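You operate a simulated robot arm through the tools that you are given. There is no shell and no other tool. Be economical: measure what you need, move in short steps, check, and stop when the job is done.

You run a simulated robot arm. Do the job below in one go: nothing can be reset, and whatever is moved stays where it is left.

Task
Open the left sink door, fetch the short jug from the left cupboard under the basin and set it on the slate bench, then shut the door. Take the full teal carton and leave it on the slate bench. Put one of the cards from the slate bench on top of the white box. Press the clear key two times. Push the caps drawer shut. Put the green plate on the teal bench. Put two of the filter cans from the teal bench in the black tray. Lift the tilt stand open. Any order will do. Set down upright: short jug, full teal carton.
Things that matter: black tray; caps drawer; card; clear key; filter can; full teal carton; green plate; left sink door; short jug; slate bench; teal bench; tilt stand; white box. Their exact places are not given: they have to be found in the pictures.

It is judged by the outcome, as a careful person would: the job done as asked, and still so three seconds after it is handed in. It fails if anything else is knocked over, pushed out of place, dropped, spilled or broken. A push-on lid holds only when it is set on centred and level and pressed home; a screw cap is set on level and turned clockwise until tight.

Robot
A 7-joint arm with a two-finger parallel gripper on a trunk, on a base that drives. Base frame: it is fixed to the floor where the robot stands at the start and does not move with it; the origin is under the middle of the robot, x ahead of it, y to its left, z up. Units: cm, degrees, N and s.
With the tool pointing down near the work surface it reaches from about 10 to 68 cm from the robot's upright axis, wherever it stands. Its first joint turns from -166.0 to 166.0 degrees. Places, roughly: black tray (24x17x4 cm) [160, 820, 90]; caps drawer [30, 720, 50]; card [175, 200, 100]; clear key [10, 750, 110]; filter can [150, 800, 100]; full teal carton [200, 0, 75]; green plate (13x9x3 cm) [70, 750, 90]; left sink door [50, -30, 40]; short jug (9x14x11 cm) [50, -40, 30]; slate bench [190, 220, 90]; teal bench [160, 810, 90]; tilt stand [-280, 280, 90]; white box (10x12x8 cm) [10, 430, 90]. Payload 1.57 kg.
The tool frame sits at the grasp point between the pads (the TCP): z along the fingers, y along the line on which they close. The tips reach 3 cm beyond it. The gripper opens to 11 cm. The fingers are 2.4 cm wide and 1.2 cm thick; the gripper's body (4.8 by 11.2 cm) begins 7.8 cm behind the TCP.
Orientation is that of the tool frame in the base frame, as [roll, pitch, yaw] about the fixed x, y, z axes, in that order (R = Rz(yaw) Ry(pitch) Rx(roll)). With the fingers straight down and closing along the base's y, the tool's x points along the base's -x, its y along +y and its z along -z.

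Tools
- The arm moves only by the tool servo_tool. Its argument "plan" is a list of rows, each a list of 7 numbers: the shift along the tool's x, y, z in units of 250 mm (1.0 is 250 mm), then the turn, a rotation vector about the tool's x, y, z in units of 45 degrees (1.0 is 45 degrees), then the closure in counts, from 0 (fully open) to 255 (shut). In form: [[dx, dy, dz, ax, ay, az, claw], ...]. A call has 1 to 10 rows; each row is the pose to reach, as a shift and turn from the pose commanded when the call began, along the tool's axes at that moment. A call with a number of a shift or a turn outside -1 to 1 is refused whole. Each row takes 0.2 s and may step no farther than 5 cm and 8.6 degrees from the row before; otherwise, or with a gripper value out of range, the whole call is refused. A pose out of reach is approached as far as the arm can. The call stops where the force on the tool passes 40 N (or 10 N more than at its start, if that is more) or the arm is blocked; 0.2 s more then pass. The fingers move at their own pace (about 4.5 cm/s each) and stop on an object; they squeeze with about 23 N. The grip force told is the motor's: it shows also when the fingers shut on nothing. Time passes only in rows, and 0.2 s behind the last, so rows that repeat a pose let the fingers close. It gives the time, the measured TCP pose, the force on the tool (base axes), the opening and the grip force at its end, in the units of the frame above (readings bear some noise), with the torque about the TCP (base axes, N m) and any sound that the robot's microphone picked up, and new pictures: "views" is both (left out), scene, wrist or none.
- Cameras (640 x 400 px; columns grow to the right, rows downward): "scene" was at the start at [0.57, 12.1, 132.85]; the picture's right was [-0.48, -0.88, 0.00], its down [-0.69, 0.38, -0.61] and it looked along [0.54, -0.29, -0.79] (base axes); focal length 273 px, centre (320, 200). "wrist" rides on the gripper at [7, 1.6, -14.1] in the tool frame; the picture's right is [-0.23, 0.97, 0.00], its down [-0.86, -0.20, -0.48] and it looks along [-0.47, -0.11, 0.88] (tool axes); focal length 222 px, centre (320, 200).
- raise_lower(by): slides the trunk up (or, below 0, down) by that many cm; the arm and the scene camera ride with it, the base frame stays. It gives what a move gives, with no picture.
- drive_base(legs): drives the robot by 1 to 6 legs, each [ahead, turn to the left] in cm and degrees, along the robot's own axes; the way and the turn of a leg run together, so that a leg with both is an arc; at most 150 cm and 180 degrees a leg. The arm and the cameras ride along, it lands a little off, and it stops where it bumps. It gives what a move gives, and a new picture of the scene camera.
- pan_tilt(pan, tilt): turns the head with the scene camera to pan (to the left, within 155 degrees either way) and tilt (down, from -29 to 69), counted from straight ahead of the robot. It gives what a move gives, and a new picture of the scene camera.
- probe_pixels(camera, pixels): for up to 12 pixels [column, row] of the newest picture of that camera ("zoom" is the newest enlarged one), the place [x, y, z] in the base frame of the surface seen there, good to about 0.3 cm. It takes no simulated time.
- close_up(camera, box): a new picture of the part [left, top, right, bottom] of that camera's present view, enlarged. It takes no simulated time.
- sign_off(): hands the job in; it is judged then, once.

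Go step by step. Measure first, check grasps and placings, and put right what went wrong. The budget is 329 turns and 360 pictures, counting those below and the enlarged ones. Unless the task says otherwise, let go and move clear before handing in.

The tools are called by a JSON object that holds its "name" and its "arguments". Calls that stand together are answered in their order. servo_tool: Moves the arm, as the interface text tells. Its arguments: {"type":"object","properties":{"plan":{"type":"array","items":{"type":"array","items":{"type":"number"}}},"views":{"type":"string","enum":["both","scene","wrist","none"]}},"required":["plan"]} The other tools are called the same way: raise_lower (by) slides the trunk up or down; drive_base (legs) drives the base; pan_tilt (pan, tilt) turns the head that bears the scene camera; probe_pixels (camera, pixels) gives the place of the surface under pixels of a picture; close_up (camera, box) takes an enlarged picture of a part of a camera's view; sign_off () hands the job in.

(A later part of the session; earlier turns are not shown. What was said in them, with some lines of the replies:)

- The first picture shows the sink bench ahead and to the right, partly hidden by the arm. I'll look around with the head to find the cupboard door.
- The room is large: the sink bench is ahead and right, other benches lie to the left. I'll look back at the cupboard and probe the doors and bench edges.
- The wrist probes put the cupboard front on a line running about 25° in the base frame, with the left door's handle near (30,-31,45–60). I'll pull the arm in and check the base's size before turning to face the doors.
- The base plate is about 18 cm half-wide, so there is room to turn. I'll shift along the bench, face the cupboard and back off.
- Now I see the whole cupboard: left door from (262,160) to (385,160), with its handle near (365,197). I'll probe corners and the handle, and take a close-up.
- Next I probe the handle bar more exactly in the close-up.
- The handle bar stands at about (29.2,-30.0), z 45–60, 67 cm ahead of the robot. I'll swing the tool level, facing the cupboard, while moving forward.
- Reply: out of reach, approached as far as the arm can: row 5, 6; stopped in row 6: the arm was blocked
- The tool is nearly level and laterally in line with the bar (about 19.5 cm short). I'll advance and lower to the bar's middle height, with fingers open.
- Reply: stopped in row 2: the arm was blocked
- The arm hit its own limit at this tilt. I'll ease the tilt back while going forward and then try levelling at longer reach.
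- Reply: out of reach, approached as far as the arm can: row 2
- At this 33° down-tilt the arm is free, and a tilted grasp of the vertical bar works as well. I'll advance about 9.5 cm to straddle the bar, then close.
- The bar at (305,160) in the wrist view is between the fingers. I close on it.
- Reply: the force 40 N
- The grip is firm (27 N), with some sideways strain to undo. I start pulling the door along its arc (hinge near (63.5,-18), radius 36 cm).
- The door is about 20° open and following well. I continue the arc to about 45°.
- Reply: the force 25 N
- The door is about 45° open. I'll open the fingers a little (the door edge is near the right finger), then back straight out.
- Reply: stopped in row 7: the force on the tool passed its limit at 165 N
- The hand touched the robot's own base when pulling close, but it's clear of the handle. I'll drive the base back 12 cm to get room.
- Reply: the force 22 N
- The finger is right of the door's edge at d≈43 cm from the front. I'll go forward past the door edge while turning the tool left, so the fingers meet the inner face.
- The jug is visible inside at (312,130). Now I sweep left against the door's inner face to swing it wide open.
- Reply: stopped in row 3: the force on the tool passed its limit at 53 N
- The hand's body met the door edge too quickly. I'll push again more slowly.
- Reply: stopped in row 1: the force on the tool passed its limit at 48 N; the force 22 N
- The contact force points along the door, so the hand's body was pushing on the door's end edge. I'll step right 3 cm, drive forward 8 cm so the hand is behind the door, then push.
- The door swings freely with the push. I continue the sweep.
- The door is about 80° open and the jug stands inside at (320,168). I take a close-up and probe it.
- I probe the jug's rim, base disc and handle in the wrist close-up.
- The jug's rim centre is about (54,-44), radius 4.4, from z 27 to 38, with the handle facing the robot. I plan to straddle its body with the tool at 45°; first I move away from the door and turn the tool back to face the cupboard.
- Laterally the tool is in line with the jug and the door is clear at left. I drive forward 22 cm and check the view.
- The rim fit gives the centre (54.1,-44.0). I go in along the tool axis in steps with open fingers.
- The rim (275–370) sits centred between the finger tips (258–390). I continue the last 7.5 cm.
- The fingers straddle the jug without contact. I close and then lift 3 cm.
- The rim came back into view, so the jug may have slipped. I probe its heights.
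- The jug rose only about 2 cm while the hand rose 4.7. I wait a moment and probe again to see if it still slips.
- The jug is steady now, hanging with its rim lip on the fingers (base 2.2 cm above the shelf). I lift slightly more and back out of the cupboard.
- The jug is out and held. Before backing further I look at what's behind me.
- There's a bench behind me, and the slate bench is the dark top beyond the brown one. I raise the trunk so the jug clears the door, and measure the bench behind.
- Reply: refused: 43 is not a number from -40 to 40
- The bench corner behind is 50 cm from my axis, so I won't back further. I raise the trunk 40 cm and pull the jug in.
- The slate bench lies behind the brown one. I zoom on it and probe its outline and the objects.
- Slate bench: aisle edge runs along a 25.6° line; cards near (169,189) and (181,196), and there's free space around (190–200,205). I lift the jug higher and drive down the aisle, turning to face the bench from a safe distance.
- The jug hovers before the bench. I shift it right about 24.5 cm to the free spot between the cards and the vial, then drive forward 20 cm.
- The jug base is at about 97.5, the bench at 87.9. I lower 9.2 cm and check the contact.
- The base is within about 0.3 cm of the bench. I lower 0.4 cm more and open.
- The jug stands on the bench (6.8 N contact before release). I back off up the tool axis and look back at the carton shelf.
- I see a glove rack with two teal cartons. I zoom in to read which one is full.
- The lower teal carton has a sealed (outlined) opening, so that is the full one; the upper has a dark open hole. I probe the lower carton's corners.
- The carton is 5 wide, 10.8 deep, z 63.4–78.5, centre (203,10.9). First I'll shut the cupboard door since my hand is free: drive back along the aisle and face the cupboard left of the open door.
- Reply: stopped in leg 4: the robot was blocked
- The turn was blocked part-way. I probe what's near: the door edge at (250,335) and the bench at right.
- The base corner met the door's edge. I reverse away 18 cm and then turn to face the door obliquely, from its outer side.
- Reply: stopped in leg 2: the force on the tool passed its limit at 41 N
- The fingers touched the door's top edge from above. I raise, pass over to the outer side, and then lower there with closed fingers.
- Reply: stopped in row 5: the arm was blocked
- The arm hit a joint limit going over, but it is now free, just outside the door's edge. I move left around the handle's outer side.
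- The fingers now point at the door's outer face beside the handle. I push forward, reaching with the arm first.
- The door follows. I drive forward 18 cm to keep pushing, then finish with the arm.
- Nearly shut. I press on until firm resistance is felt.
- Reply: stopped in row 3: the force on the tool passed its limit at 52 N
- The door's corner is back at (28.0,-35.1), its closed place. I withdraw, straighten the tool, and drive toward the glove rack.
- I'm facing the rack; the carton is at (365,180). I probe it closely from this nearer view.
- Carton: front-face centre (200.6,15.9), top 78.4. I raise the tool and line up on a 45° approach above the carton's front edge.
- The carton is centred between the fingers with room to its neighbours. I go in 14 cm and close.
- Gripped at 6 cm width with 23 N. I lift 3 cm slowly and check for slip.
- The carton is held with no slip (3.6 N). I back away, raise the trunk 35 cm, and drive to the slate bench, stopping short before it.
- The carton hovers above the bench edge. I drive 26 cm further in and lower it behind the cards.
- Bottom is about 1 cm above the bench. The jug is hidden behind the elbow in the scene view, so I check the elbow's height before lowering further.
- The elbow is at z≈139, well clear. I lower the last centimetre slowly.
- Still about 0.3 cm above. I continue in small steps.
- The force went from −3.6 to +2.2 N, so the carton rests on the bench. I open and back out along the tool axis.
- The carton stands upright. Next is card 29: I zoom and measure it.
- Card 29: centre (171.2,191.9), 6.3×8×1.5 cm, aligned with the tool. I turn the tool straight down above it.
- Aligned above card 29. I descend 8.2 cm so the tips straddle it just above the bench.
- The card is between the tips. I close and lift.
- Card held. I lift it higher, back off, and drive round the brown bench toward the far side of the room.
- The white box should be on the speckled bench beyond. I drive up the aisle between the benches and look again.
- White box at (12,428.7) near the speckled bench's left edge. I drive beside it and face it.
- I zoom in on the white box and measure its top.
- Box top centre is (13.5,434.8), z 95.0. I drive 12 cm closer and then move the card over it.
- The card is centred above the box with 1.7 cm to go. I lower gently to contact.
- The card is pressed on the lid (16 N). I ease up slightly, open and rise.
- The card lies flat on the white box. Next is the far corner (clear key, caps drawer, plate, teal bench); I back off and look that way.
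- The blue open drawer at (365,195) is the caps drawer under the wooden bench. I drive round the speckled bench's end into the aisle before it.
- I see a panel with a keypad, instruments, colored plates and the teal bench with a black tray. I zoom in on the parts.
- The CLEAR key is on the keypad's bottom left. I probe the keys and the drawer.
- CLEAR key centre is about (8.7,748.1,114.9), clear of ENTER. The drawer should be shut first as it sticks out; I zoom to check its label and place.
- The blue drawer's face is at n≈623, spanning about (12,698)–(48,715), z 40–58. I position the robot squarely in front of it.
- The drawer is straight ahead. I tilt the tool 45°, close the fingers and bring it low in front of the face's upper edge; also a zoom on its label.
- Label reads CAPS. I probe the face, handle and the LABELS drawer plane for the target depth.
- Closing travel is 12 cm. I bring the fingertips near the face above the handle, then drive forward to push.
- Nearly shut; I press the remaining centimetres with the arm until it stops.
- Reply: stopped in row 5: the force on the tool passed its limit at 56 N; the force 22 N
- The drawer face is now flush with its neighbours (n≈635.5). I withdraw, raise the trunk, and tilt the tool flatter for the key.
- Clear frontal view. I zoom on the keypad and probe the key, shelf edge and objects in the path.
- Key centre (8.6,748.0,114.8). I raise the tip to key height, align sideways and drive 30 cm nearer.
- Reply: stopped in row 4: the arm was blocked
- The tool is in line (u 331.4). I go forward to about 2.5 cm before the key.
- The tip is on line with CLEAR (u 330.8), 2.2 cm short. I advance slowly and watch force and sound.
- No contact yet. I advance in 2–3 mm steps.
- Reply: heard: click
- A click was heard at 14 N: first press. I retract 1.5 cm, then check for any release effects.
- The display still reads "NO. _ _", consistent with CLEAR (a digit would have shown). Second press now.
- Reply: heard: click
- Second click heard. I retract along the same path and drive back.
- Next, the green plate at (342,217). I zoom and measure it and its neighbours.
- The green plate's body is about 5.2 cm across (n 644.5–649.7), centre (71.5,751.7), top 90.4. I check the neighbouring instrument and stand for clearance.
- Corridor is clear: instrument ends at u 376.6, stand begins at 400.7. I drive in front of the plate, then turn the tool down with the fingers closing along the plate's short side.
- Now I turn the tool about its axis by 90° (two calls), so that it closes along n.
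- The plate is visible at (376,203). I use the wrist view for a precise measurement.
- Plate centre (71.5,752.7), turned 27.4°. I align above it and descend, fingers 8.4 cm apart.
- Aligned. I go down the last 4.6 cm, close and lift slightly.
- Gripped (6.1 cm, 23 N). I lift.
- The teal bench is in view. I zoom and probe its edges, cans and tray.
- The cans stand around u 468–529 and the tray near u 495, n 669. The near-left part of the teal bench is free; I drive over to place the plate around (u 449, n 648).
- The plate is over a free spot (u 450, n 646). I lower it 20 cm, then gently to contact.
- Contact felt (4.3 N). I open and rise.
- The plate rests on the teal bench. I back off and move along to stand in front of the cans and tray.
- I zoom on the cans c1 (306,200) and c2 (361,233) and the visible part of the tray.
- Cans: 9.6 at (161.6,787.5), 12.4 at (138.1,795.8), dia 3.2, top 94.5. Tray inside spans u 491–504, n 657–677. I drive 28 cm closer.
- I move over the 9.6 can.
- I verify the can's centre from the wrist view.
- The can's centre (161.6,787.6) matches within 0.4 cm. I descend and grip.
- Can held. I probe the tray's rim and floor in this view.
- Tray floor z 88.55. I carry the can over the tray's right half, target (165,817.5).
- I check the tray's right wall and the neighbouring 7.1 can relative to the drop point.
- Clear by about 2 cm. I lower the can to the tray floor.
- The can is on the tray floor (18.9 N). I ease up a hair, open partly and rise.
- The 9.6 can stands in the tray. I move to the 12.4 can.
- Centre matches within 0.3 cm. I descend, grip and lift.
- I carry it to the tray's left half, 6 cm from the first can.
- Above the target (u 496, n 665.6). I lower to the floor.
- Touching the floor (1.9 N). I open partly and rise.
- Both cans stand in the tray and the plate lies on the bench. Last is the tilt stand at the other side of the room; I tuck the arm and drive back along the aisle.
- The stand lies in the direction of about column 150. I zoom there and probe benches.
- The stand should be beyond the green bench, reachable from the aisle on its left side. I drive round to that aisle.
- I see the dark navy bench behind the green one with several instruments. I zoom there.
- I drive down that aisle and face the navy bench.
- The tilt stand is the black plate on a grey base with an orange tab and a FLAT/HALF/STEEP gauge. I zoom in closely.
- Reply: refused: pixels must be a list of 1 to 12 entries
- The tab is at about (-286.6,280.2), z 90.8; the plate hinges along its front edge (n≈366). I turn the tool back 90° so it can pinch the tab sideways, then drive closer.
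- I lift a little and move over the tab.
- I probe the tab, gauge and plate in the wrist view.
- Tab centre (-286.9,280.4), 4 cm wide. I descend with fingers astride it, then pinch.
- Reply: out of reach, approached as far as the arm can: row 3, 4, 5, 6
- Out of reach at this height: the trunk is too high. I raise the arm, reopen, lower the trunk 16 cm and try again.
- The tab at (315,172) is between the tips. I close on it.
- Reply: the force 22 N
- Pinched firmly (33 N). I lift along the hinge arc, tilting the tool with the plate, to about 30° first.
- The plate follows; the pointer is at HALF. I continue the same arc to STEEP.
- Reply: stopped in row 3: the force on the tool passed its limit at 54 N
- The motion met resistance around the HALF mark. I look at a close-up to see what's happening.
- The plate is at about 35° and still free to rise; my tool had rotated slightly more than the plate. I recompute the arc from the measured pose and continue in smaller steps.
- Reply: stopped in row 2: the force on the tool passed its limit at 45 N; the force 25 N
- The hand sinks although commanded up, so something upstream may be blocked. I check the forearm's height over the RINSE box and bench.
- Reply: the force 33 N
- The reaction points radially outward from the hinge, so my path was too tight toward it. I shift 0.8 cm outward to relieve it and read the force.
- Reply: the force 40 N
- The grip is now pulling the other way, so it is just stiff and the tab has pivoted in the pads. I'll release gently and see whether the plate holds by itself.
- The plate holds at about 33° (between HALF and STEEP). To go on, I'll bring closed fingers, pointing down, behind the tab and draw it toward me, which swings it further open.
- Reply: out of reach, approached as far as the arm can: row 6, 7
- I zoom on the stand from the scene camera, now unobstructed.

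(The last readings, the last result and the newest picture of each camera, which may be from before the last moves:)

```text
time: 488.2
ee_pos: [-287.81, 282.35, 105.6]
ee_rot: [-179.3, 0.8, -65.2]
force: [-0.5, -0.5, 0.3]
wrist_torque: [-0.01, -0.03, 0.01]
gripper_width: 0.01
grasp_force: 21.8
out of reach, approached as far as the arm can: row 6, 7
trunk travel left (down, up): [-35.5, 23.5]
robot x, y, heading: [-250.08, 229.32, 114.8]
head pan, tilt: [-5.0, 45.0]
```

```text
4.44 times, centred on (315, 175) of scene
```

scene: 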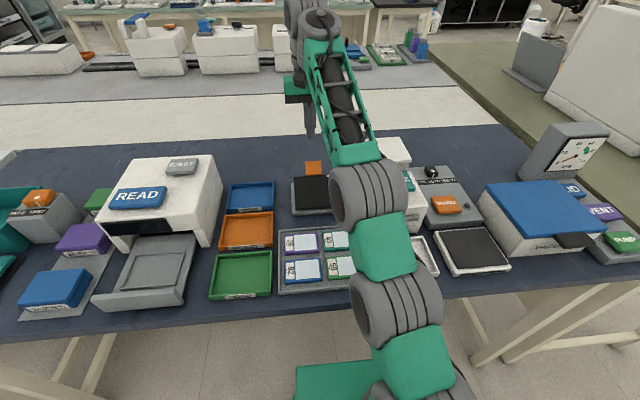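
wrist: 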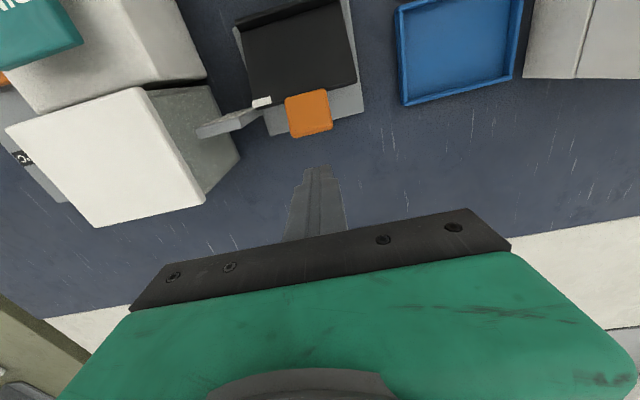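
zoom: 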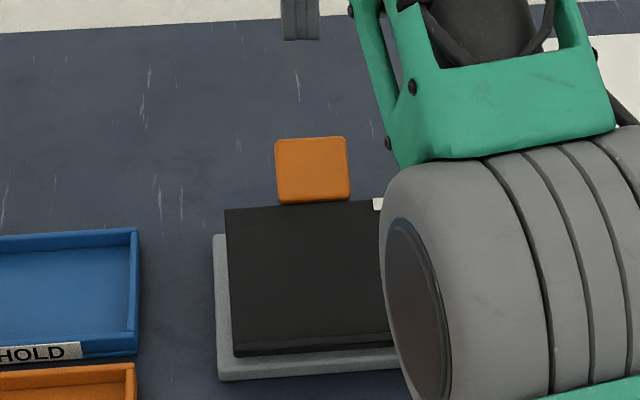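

{"name": "probe_pixels", "arguments": {"camera": "zoom", "pixels": [[280, 142], [345, 142], [280, 198], [345, 198], [230, 212], [370, 205], [235, 335], [385, 330], [310, 270], [378, 203]]}}

```text
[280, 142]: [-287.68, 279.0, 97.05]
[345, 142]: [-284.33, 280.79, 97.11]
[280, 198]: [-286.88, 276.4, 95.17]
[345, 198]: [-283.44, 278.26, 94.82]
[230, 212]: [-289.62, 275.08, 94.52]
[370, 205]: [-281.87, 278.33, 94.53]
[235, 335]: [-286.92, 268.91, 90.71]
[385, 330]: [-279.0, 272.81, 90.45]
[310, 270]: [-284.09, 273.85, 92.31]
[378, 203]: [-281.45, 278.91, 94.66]
```

The plate stands at exactly 30° (HALF). I lower the closed fingers behind the tab and draw it toward me.

{"name": "servo_tool", "arguments": {"plan": [[0, 0, 0.14, 0, 0, 0, 255], [0, 0, 0.28, 0, 0, 0, 255], [0, 0, 0.36, 0, 0, 0, 255], [0.03, 0, 0.36, 0, 0, 0, 255], [0.06, 0, 0.36, 0, 0, 0, 255], [0.08, 0, 0.36, 0, 0, 0, 255], [0.1, 0, 0.36, 0, 0, 0, 255], [0.12, 0, 0.36, 0, 0, 0, 255], [0.14, 0, 0.36, 0, 0, 0, 255], [0.16, 0, 0.36, 0, 0, 0, 255]]}}

```text
time: 489.8
ee_pos: [-286.4, 280.57, 97.61]
ee_rot: [-179.6, 1.0, -65.3]
force: [-1.1, 4.1, 4.2]
wrist_torque: [-0.05, -0.05, 0.02]
gripper_width: 0.0
grasp_force: 21.3
trunk travel left (down, up): [-35.5, 23.5]
robot x, y, heading: [-249.83, 228.83, 114.9]
head pan, tilt: [-5.0, 45.0]
stopped in row 7: the force on the tool passed its limit at 43 N (the readings are from after the stop); the commanded pose is now the measured one
```

scene: 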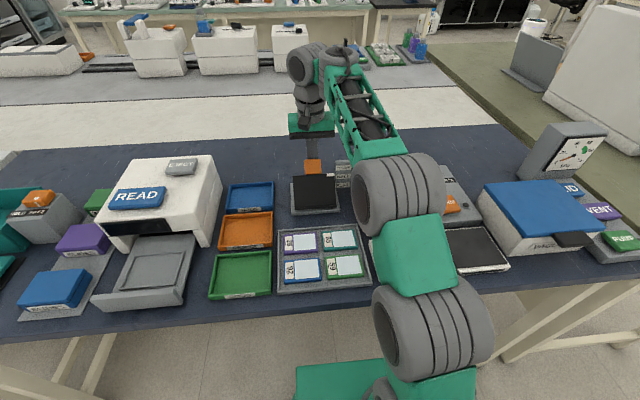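
wrist: 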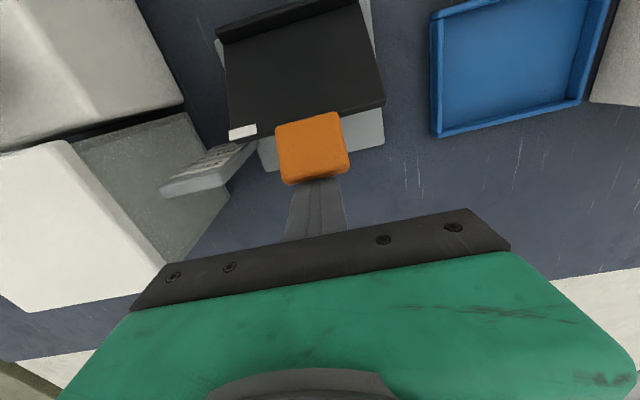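

It resists with 43 N. I look closely at the pointer against the gauge.

{"name": "close_up", "arguments": {"camera": "scene", "box": [280, 145, 360, 215]}}

{"name": "close_up", "arguments": {"camera": "wrist", "box": [140, 0, 420, 220]}}

```text
5.71 times, centred on (320, 180) of scene
```

zoom: 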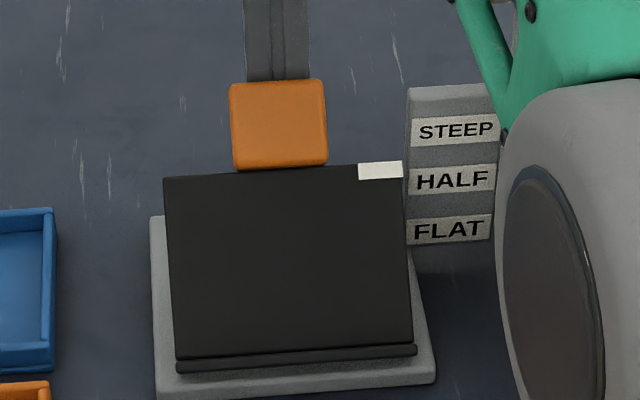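

```text
1.82 times, centred on (280, 110) of wrist
```

zoom: 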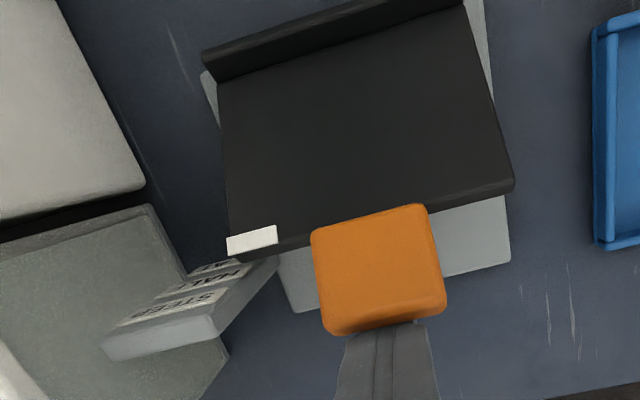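

The arm is near its reach limit here, so it tracked poorly (the hand rode up 1 cm). I lift, drive 6 cm closer, and retry.

{"name": "servo_tool", "arguments": {"plan": [[-0.06, 0, -0.02, 0, 0, 0, 255], [-0.06, 0, -0.18, 0, 0, 0, 255], [-0.06, 0, -0.34, 0, 0, 0, 255], [-0.06, 0, -0.48, 0, 0, 0, 255]], "views": "none"}}

{"name": "drive_base", "arguments": {"legs": [[7, 0]]}}

```text
time: 490.8
ee_pos: [-286.25, 280.33, 109.34]
ee_rot: [-179.4, 0.9, -65.3]
force: [-0.1, -0.1, -0.3]
wrist_torque: [0.03, 0.04, -0.05]
gripper_width: 0.0
grasp_force: 21.4
out of reach, approached as far as the arm can: row 4
trunk travel left (down, up): [-35.5, 23.5]
robot x, y, heading: [-249.96, 228.7, 114.9]
head pan, tilt: [-5.0, 45.0]
```

```text
time: 491.8
ee_pos: [-289.17, 286.84, 109.17]
ee_rot: [-179.4, 0.7, -65.3]
force: [-0.5, 0.8, -0.1]
wrist_torque: [-0.03, 0.04, 0.0]
gripper_width: 0.0
grasp_force: 21.2
trunk travel left (down, up): [-35.5, 23.5]
robot x, y, heading: [-252.86, 234.91, 114.9]
head pan, tilt: [-5.0, 45.0]
```

scene: 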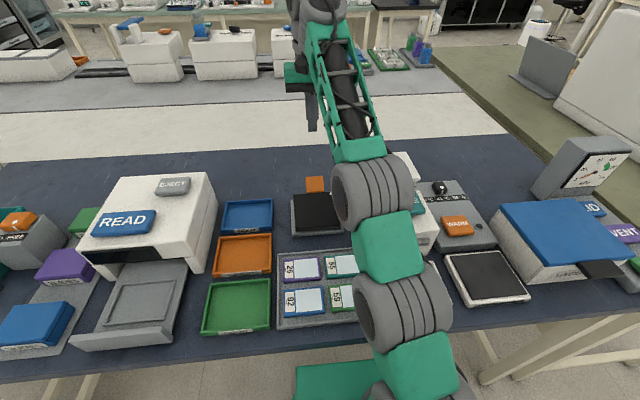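

I lower the closed fingers behind the tab again, well within reach now.

{"name": "servo_tool", "arguments": {"plan": [[0.05, 0.02, 0.12, 0, 0, 0, 255], [0.1, 0.028, 0.26, 0, 0, 0, 255], [0.12, 0.028, 0.4, 0, 0, 0, 255], [0.12, 0.028, 0.5, 0, 0, 0, 255], [0.12, 0.028, 0.5, 0, 0, 0, 255]], "views": "wrist"}}

```text
time: 493.0
ee_pos: [-288.5, 284.13, 96.71]
ee_rot: [-179.6, 0.7, -65.3]
force: [1.1, -0.1, 0.1]
wrist_torque: [0.0, -0.03, 0.01]
gripper_width: 0.0
grasp_force: 21.5
trunk travel left (down, up): [-35.5, 23.5]
robot x, y, heading: [-252.83, 235.28, 114.6]
head pan, tilt: [-5.0, 45.0]
```

wrist: 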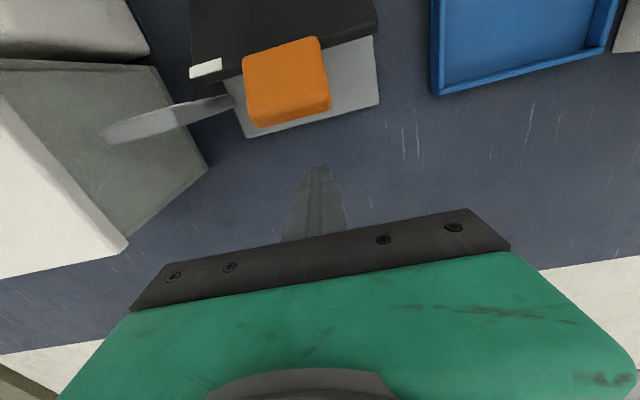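

Good tracking. I draw toward me slowly against the tab.

{"name": "servo_tool", "arguments": {"plan": [[0.08, 0, 0, 0, 0, 0, 255], [0.12, 0, 0, 0, 0, 0, 255], [0.135, 0, 0, 0, 0, 0, 255], [0.148, 0, 0, 0, 0, 0, 255], [0.16, 0, 0, 0, 0, 0, 255], [0.172, 0, 0, 0, 0, 0, 255], [0.184, 0, 0, 0, 0, 0, 255], [0.196, 0, 0, 0, 0, 0, 255], [0.208, 0, 0, 0, 0, 0, 255], [0.22, 0, 0, 0, 0, 0, 255]]}}

```text
time: 495.2
ee_pos: [-286.32, 279.24, 96.61]
ee_rot: [-179.7, 0.9, -65.4]
force: [-11.3, 20.6, 8.6]
wrist_torque: [-0.63, -0.44, 0.23]
gripper_width: 0.02
grasp_force: 21.1
trunk travel left (down, up): [-35.5, 23.5]
robot x, y, heading: [-252.96, 235.07, 114.4]
head pan, tilt: [-5.0, 45.0]
```

scene: 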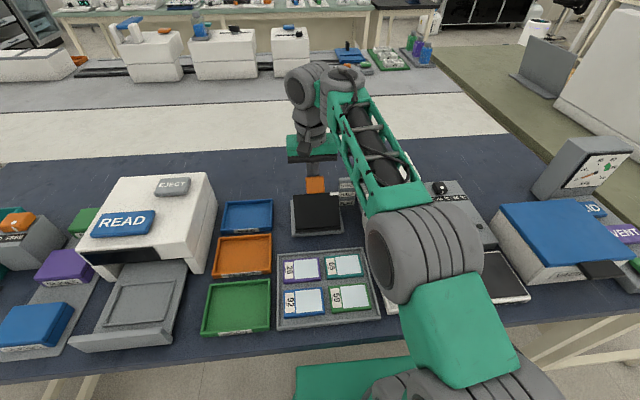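
wrist: 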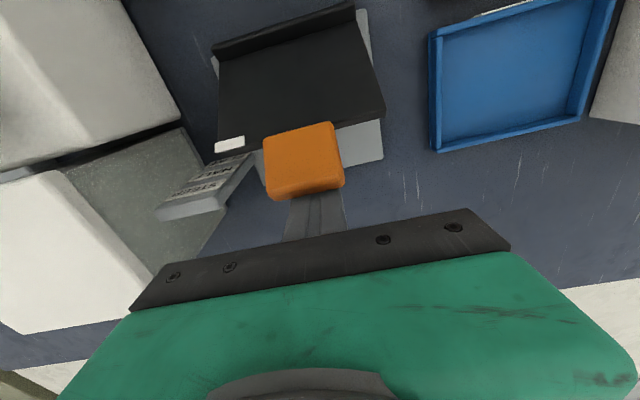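

The tab moves (steady 25 N, friction hinge). I continue pulling.

{"name": "servo_tool", "arguments": {"plan": [[0.012, 0, 0, 0, 0, 0, 255], [0.024, 0, 0, 0, 0, 0, 255], [0.036, 0, 0, 0, 0, 0, 255], [0.048, 0, 0, 0, 0, 0, 255], [0.06, 0, 0, 0, 0, 0, 255], [0.072, 0, 0, 0, 0, 0, 255], [0.084, 0, 0, 0, 0, 0, 255], [0.096, 0, 0, 0, 0, 0, 255], [0.108, 0, 0, 0, 0, 0, 255], [0.12, 0, 0, 0, 0, 0, 255]], "views": "wrist"}}

{"name": "close_up", "arguments": {"camera": "scene", "box": [275, 150, 365, 240]}}

```text
time: 495.6
ee_pos: [-286.29, 279.33, 96.63]
ee_rot: [-179.7, 1.3, -65.4]
force: [-9.5, 18.7, -5.2]
wrist_torque: [-0.48, -0.22, 0.26]
gripper_width: 0.0
grasp_force: 21.6
trunk travel left (down, up): [-35.5, 23.5]
robot x, y, heading: [-253.08, 235.56, 114.8]
head pan, tilt: [-5.0, 45.0]
stopped in row 2: the force on the tool passed its limit at 44 N (the readings are from after the stop); the commanded pose is now the measured one
```

wrist: 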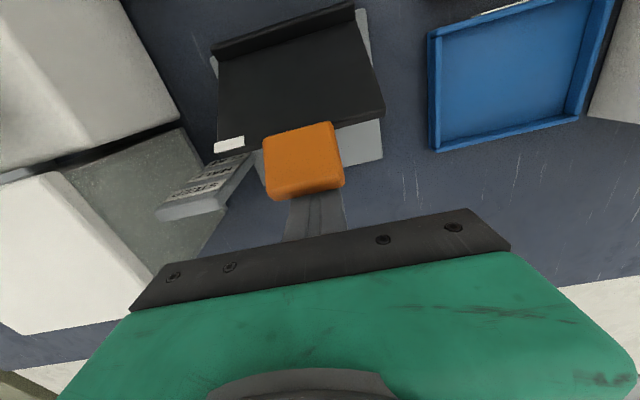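

```text
4.44 times, centred on (320, 195) of scene
```

zoom: 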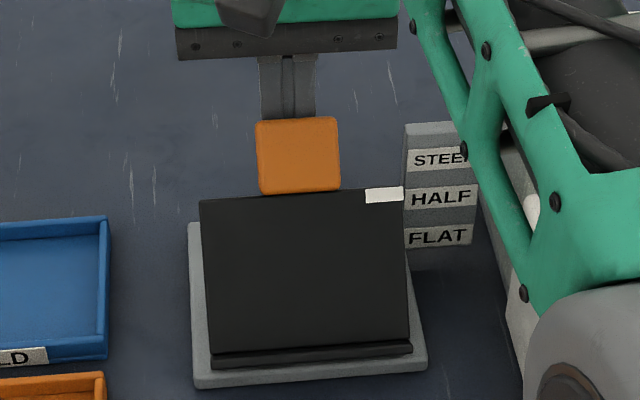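

{"name": "probe_pixels", "arguments": {"camera": "zoom", "pixels": [[300, 124], [300, 185], [230, 204], [360, 196], [220, 340], [380, 335], [300, 270], [384, 195], [440, 197], [435, 160], [438, 237]]}}

```text
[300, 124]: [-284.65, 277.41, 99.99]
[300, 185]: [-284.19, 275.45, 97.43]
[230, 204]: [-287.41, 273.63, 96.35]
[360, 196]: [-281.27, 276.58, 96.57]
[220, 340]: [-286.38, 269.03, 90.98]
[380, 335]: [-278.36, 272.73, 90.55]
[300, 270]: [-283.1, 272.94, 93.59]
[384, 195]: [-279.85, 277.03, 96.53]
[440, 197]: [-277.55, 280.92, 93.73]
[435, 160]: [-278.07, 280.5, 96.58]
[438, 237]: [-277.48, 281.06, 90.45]
```

The plate's back edge is now at z 96.5, level with the STEEP mark (96.6), about 50°: that is its stop. I move the fingers away and verify that it holds.

{"name": "servo_tool", "arguments": {"plan": [[-0.04, 0, 0, 0, 0, 0, 255], [-0.12, 0, 0, 0, 0, 0, 255], [-0.2, 0, -0.05, 0, 0, 0, 255], [-0.2, 0, -0.2, 0, 0, 0, 255], [-0.2, 0, -0.36, 0, 0, 0, 255], [-0.2, 0, -0.5, 0, 0, 0, 255]], "views": "wrist"}}

{"name": "close_up", "arguments": {"camera": "scene", "box": [275, 150, 365, 240]}}

{"name": "probe_pixels", "arguments": {"camera": "zoom", "pixels": [[300, 124], [300, 185], [230, 204], [360, 196], [220, 340], [384, 195]]}}

```text
time: 497.0
ee_pos: [-288.4, 283.17, 109.47]
ee_rot: [-179.8, 1.2, -65.4]
force: [0.1, 0.4, -0.9]
wrist_torque: [0.02, 0.0, 0.02]
gripper_width: 0.01
grasp_force: 21.0
trunk travel left (down, up): [-35.5, 23.5]
robot x, y, heading: [-252.88, 235.25, 114.6]
head pan, tilt: [-5.0, 45.0]
```

wrist: 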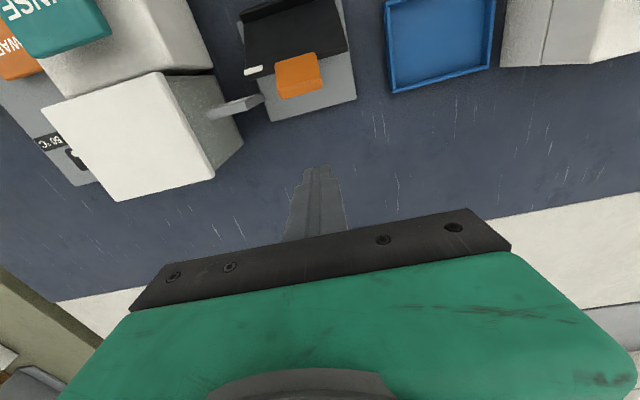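

```text
4.44 times, centred on (320, 195) of scene
```

zoom: 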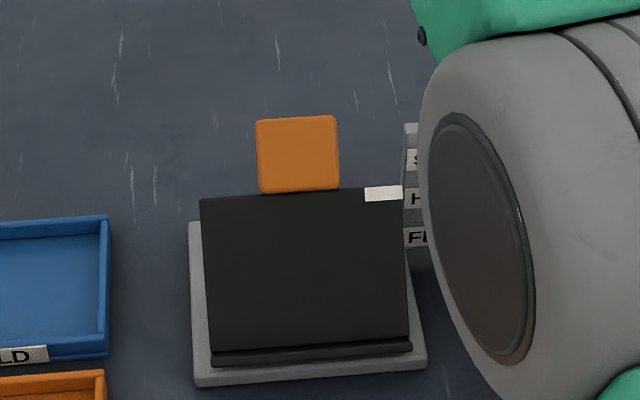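

```text
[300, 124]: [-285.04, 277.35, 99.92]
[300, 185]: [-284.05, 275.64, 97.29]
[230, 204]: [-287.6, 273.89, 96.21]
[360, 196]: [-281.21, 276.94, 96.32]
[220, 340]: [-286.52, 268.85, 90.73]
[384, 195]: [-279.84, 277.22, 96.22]
```

It holds at STEEP level. To be sure this is the full stop, I press once more from behind, slowly, and compare.

{"name": "servo_tool", "arguments": {"plan": [[0, 0, 0.16, 0, 0, 0, 255], [0, 0, 0.32, 0, 0, 0, 255], [0, 0, 0.46, 0, 0, 0, 255], [0.06, 0, 0.46, 0, 0, 0, 255], [0.12, 0, 0.46, 0, 0, 0, 255], [0.15, 0, 0.46, 0, 0, 0, 255], [0.17, 0, 0.46, 0, 0, 0, 255], [0.18, 0, 0.46, 0, 0, 0, 255], [0.19, 0, 0.46, 0, 0, 0, 255]], "views": "none"}}

{"name": "servo_tool", "arguments": {"plan": [[0.008, 0, 0, 0, 0, 0, 255], [0.016, 0, 0, 0, 0, 0, 255], [0.024, 0, 0, 0, 0, 0, 255], [0.032, 0, 0, 0, 0, 0, 255], [0.04, 0, 0, 0, 0, 0, 255], [0.048, 0, 0, 0, 0, 0, 255], [0.056, 0, 0, 0, 0, 0, 255]], "views": "none"}}

{"name": "close_up", "arguments": {"camera": "scene", "box": [275, 150, 365, 240]}}

{"name": "probe_pixels", "arguments": {"camera": "zoom", "pixels": [[300, 124], [300, 185], [230, 204], [360, 196], [220, 340], [384, 195]]}}

```text
time: 499.0
ee_pos: [-286.48, 279.34, 97.89]
ee_rot: [-179.8, 1.4, -65.5]
force: [-5.0, 11.5, 5.2]
wrist_torque: [-0.19, -0.14, 0.15]
gripper_width: 0.0
grasp_force: 21.3
trunk travel left (down, up): [-35.5, 23.5]
robot x, y, heading: [-252.88, 235.52, 114.5]
head pan, tilt: [-5.0, 45.0]
```

```text
time: 499.6
ee_pos: [-286.4, 279.28, 98.01]
ee_rot: [-180.0, 1.9, -65.8]
force: [-8.8, 16.7, -2.5]
wrist_torque: [-0.23, -0.1, 0.22]
gripper_width: 0.01
grasp_force: 21.4
trunk travel left (down, up): [-35.5, 23.5]
robot x, y, heading: [-252.99, 235.13, 114.7]
head pan, tilt: [-5.0, 45.0]
stopped in row 3: the force on the tool passed its limit at 43 N (the readings are from after the stop); the commanded pose is now the measured one
```

```text
4.44 times, centred on (320, 195) of scene
```

zoom: 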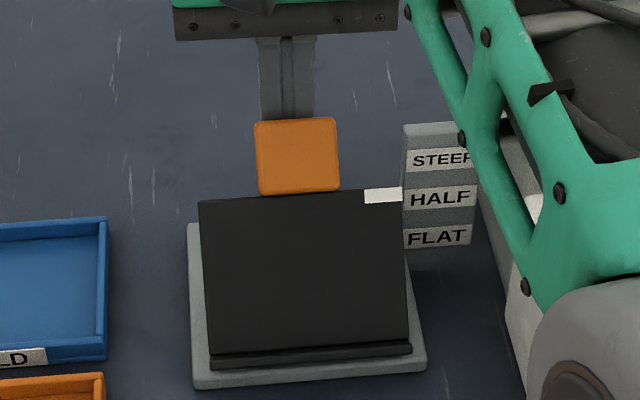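

```text
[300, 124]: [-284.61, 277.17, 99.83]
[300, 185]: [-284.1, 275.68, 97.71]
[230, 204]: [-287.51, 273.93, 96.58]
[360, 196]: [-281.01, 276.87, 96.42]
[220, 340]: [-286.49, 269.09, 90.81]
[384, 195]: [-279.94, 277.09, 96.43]
```

Position unchanged under 43 N, so the stand is fully open. I withdraw the hand upward and back the robot away.

{"name": "servo_tool", "arguments": {"plan": [[-0.05, 0, 0, 0, 0, 0, 255], [-0.14, 0, 0, 0, 0, 0, 255], [-0.18, 0, -0.08, 0, 0, 0, 255], [-0.18, 0, -0.24, 0, 0, 0, 255], [-0.18, 0, -0.4, 0, 0, 0, 255], [-0.18, 0, -0.52, 0, 0, 0, 255]], "views": "none"}}

{"name": "raise_lower", "arguments": {"by": 12}}

{"name": "drive_base", "arguments": {"legs": [[-35, 0]]}}

{"name": "pan_tilt", "arguments": {"pan": 5, "tilt": 35}}

{"name": "close_up", "arguments": {"camera": "scene", "box": [240, 140, 480, 300]}}

```text
time: 501.1
ee_pos: [-287.97, 282.7, 111.28]
ee_rot: [-179.9, 1.8, -65.6]
force: [-1.1, 0.8, 0.9]
wrist_torque: [-0.03, 0.04, -0.01]
gripper_width: 0.01
grasp_force: 21.3
trunk travel left (down, up): [-35.5, 23.5]
robot x, y, heading: [-252.66, 235.21, 114.4]
head pan, tilt: [-5.0, 45.0]
```

```text
time: 502.6
ee_pos: [-288.07, 282.74, 123.34]
ee_rot: [-179.9, 1.8, -65.5]
force: [-0.3, 0.4, 0.0]
wrist_torque: [0.0, 0.0, 0.0]
gripper_width: 0.02
grasp_force: 21.1
trunk travel left (down, up): [-47.5, 11.5]
robot x, y, heading: [-253.07, 235.19, 114.8]
head pan, tilt: [-5.0, 45.0]
```

```text
time: 504.8
ee_pos: [-273.51, 251.34, 123.39]
ee_rot: [-179.9, 1.7, -65.6]
force: [0.9, 0.0, -0.4]
wrist_torque: [-0.01, -0.01, -0.01]
gripper_width: 0.0
grasp_force: 20.9
trunk travel left (down, up): [-47.5, 11.5]
robot x, y, heading: [-238.52, 204.0, 114.3]
head pan, tilt: [-5.0, 45.0]
```

scene: 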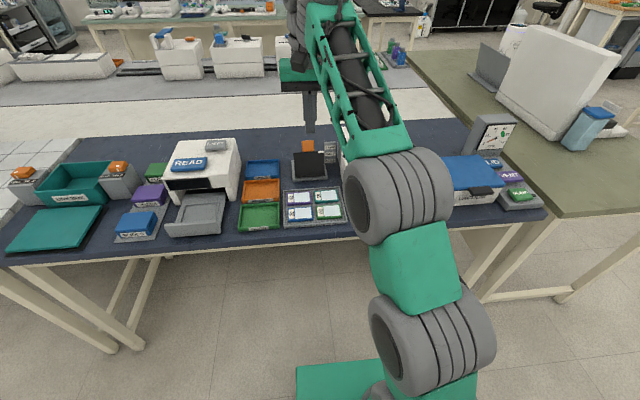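

```text
time: 505.5
ee_pos: [-273.62, 251.33, 123.27]
ee_rot: [-179.9, 1.8, -65.6]
force: [-0.1, 0.0, -0.1]
wrist_torque: [0.02, -0.02, 0.01]
gripper_width: 0.0
grasp_force: 21.6
trunk travel left (down, up): [-47.5, 11.5]
robot x, y, heading: [-238.36, 203.53, 114.6]
head pan, tilt: [5.0, 35.0]
```

scene: 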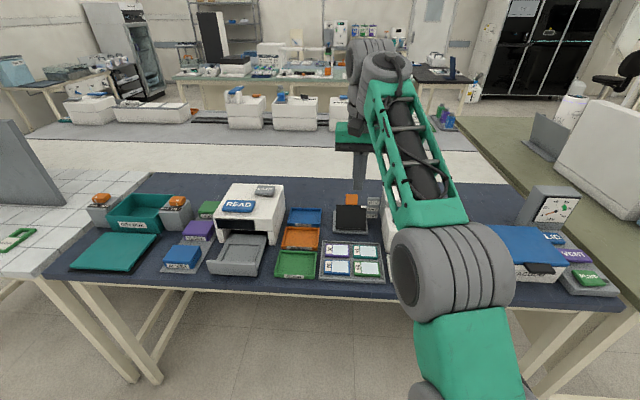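

```text
2.50 times, centred on (360, 220) of scene
```

zoom: 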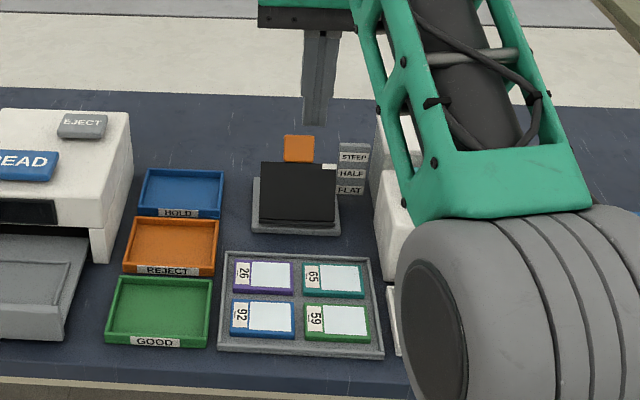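

The stand stays open at STEEP, the neighbouring items are undisturbed and the hand is clear. All the tasks have been done and checked, so I hand in.

{"name": "sign_off", "arguments": {}}

```text
The job is handed in.
```

I finished every task and handed the job in.

- **Jug and door:** the short jug stands upright on the slate bench. The left sink door is shut, with its corner back where it started.
- **Carton:** the full teal carton stands upright on the slate bench. I took the sealed one from the lower shelf as the full one, because the upper carton had an open hole.
- **Card:** card 29 lies flat on top of the white box.
- **Clear key:** I pressed it two times and heard a click each time.
- **Caps drawer:** pushed shut, flush with its neighbours.
- **Green plate and cans:** the plate rests on the teal bench. The 9.6 and 12.4 filter cans stand in the black tray.
- **Tilt stand:** open as far as it goes, level with its STEEP mark, and it holds there.

I checked each result as I finished it but did not go back for a last look at the earlier ones before handing in.
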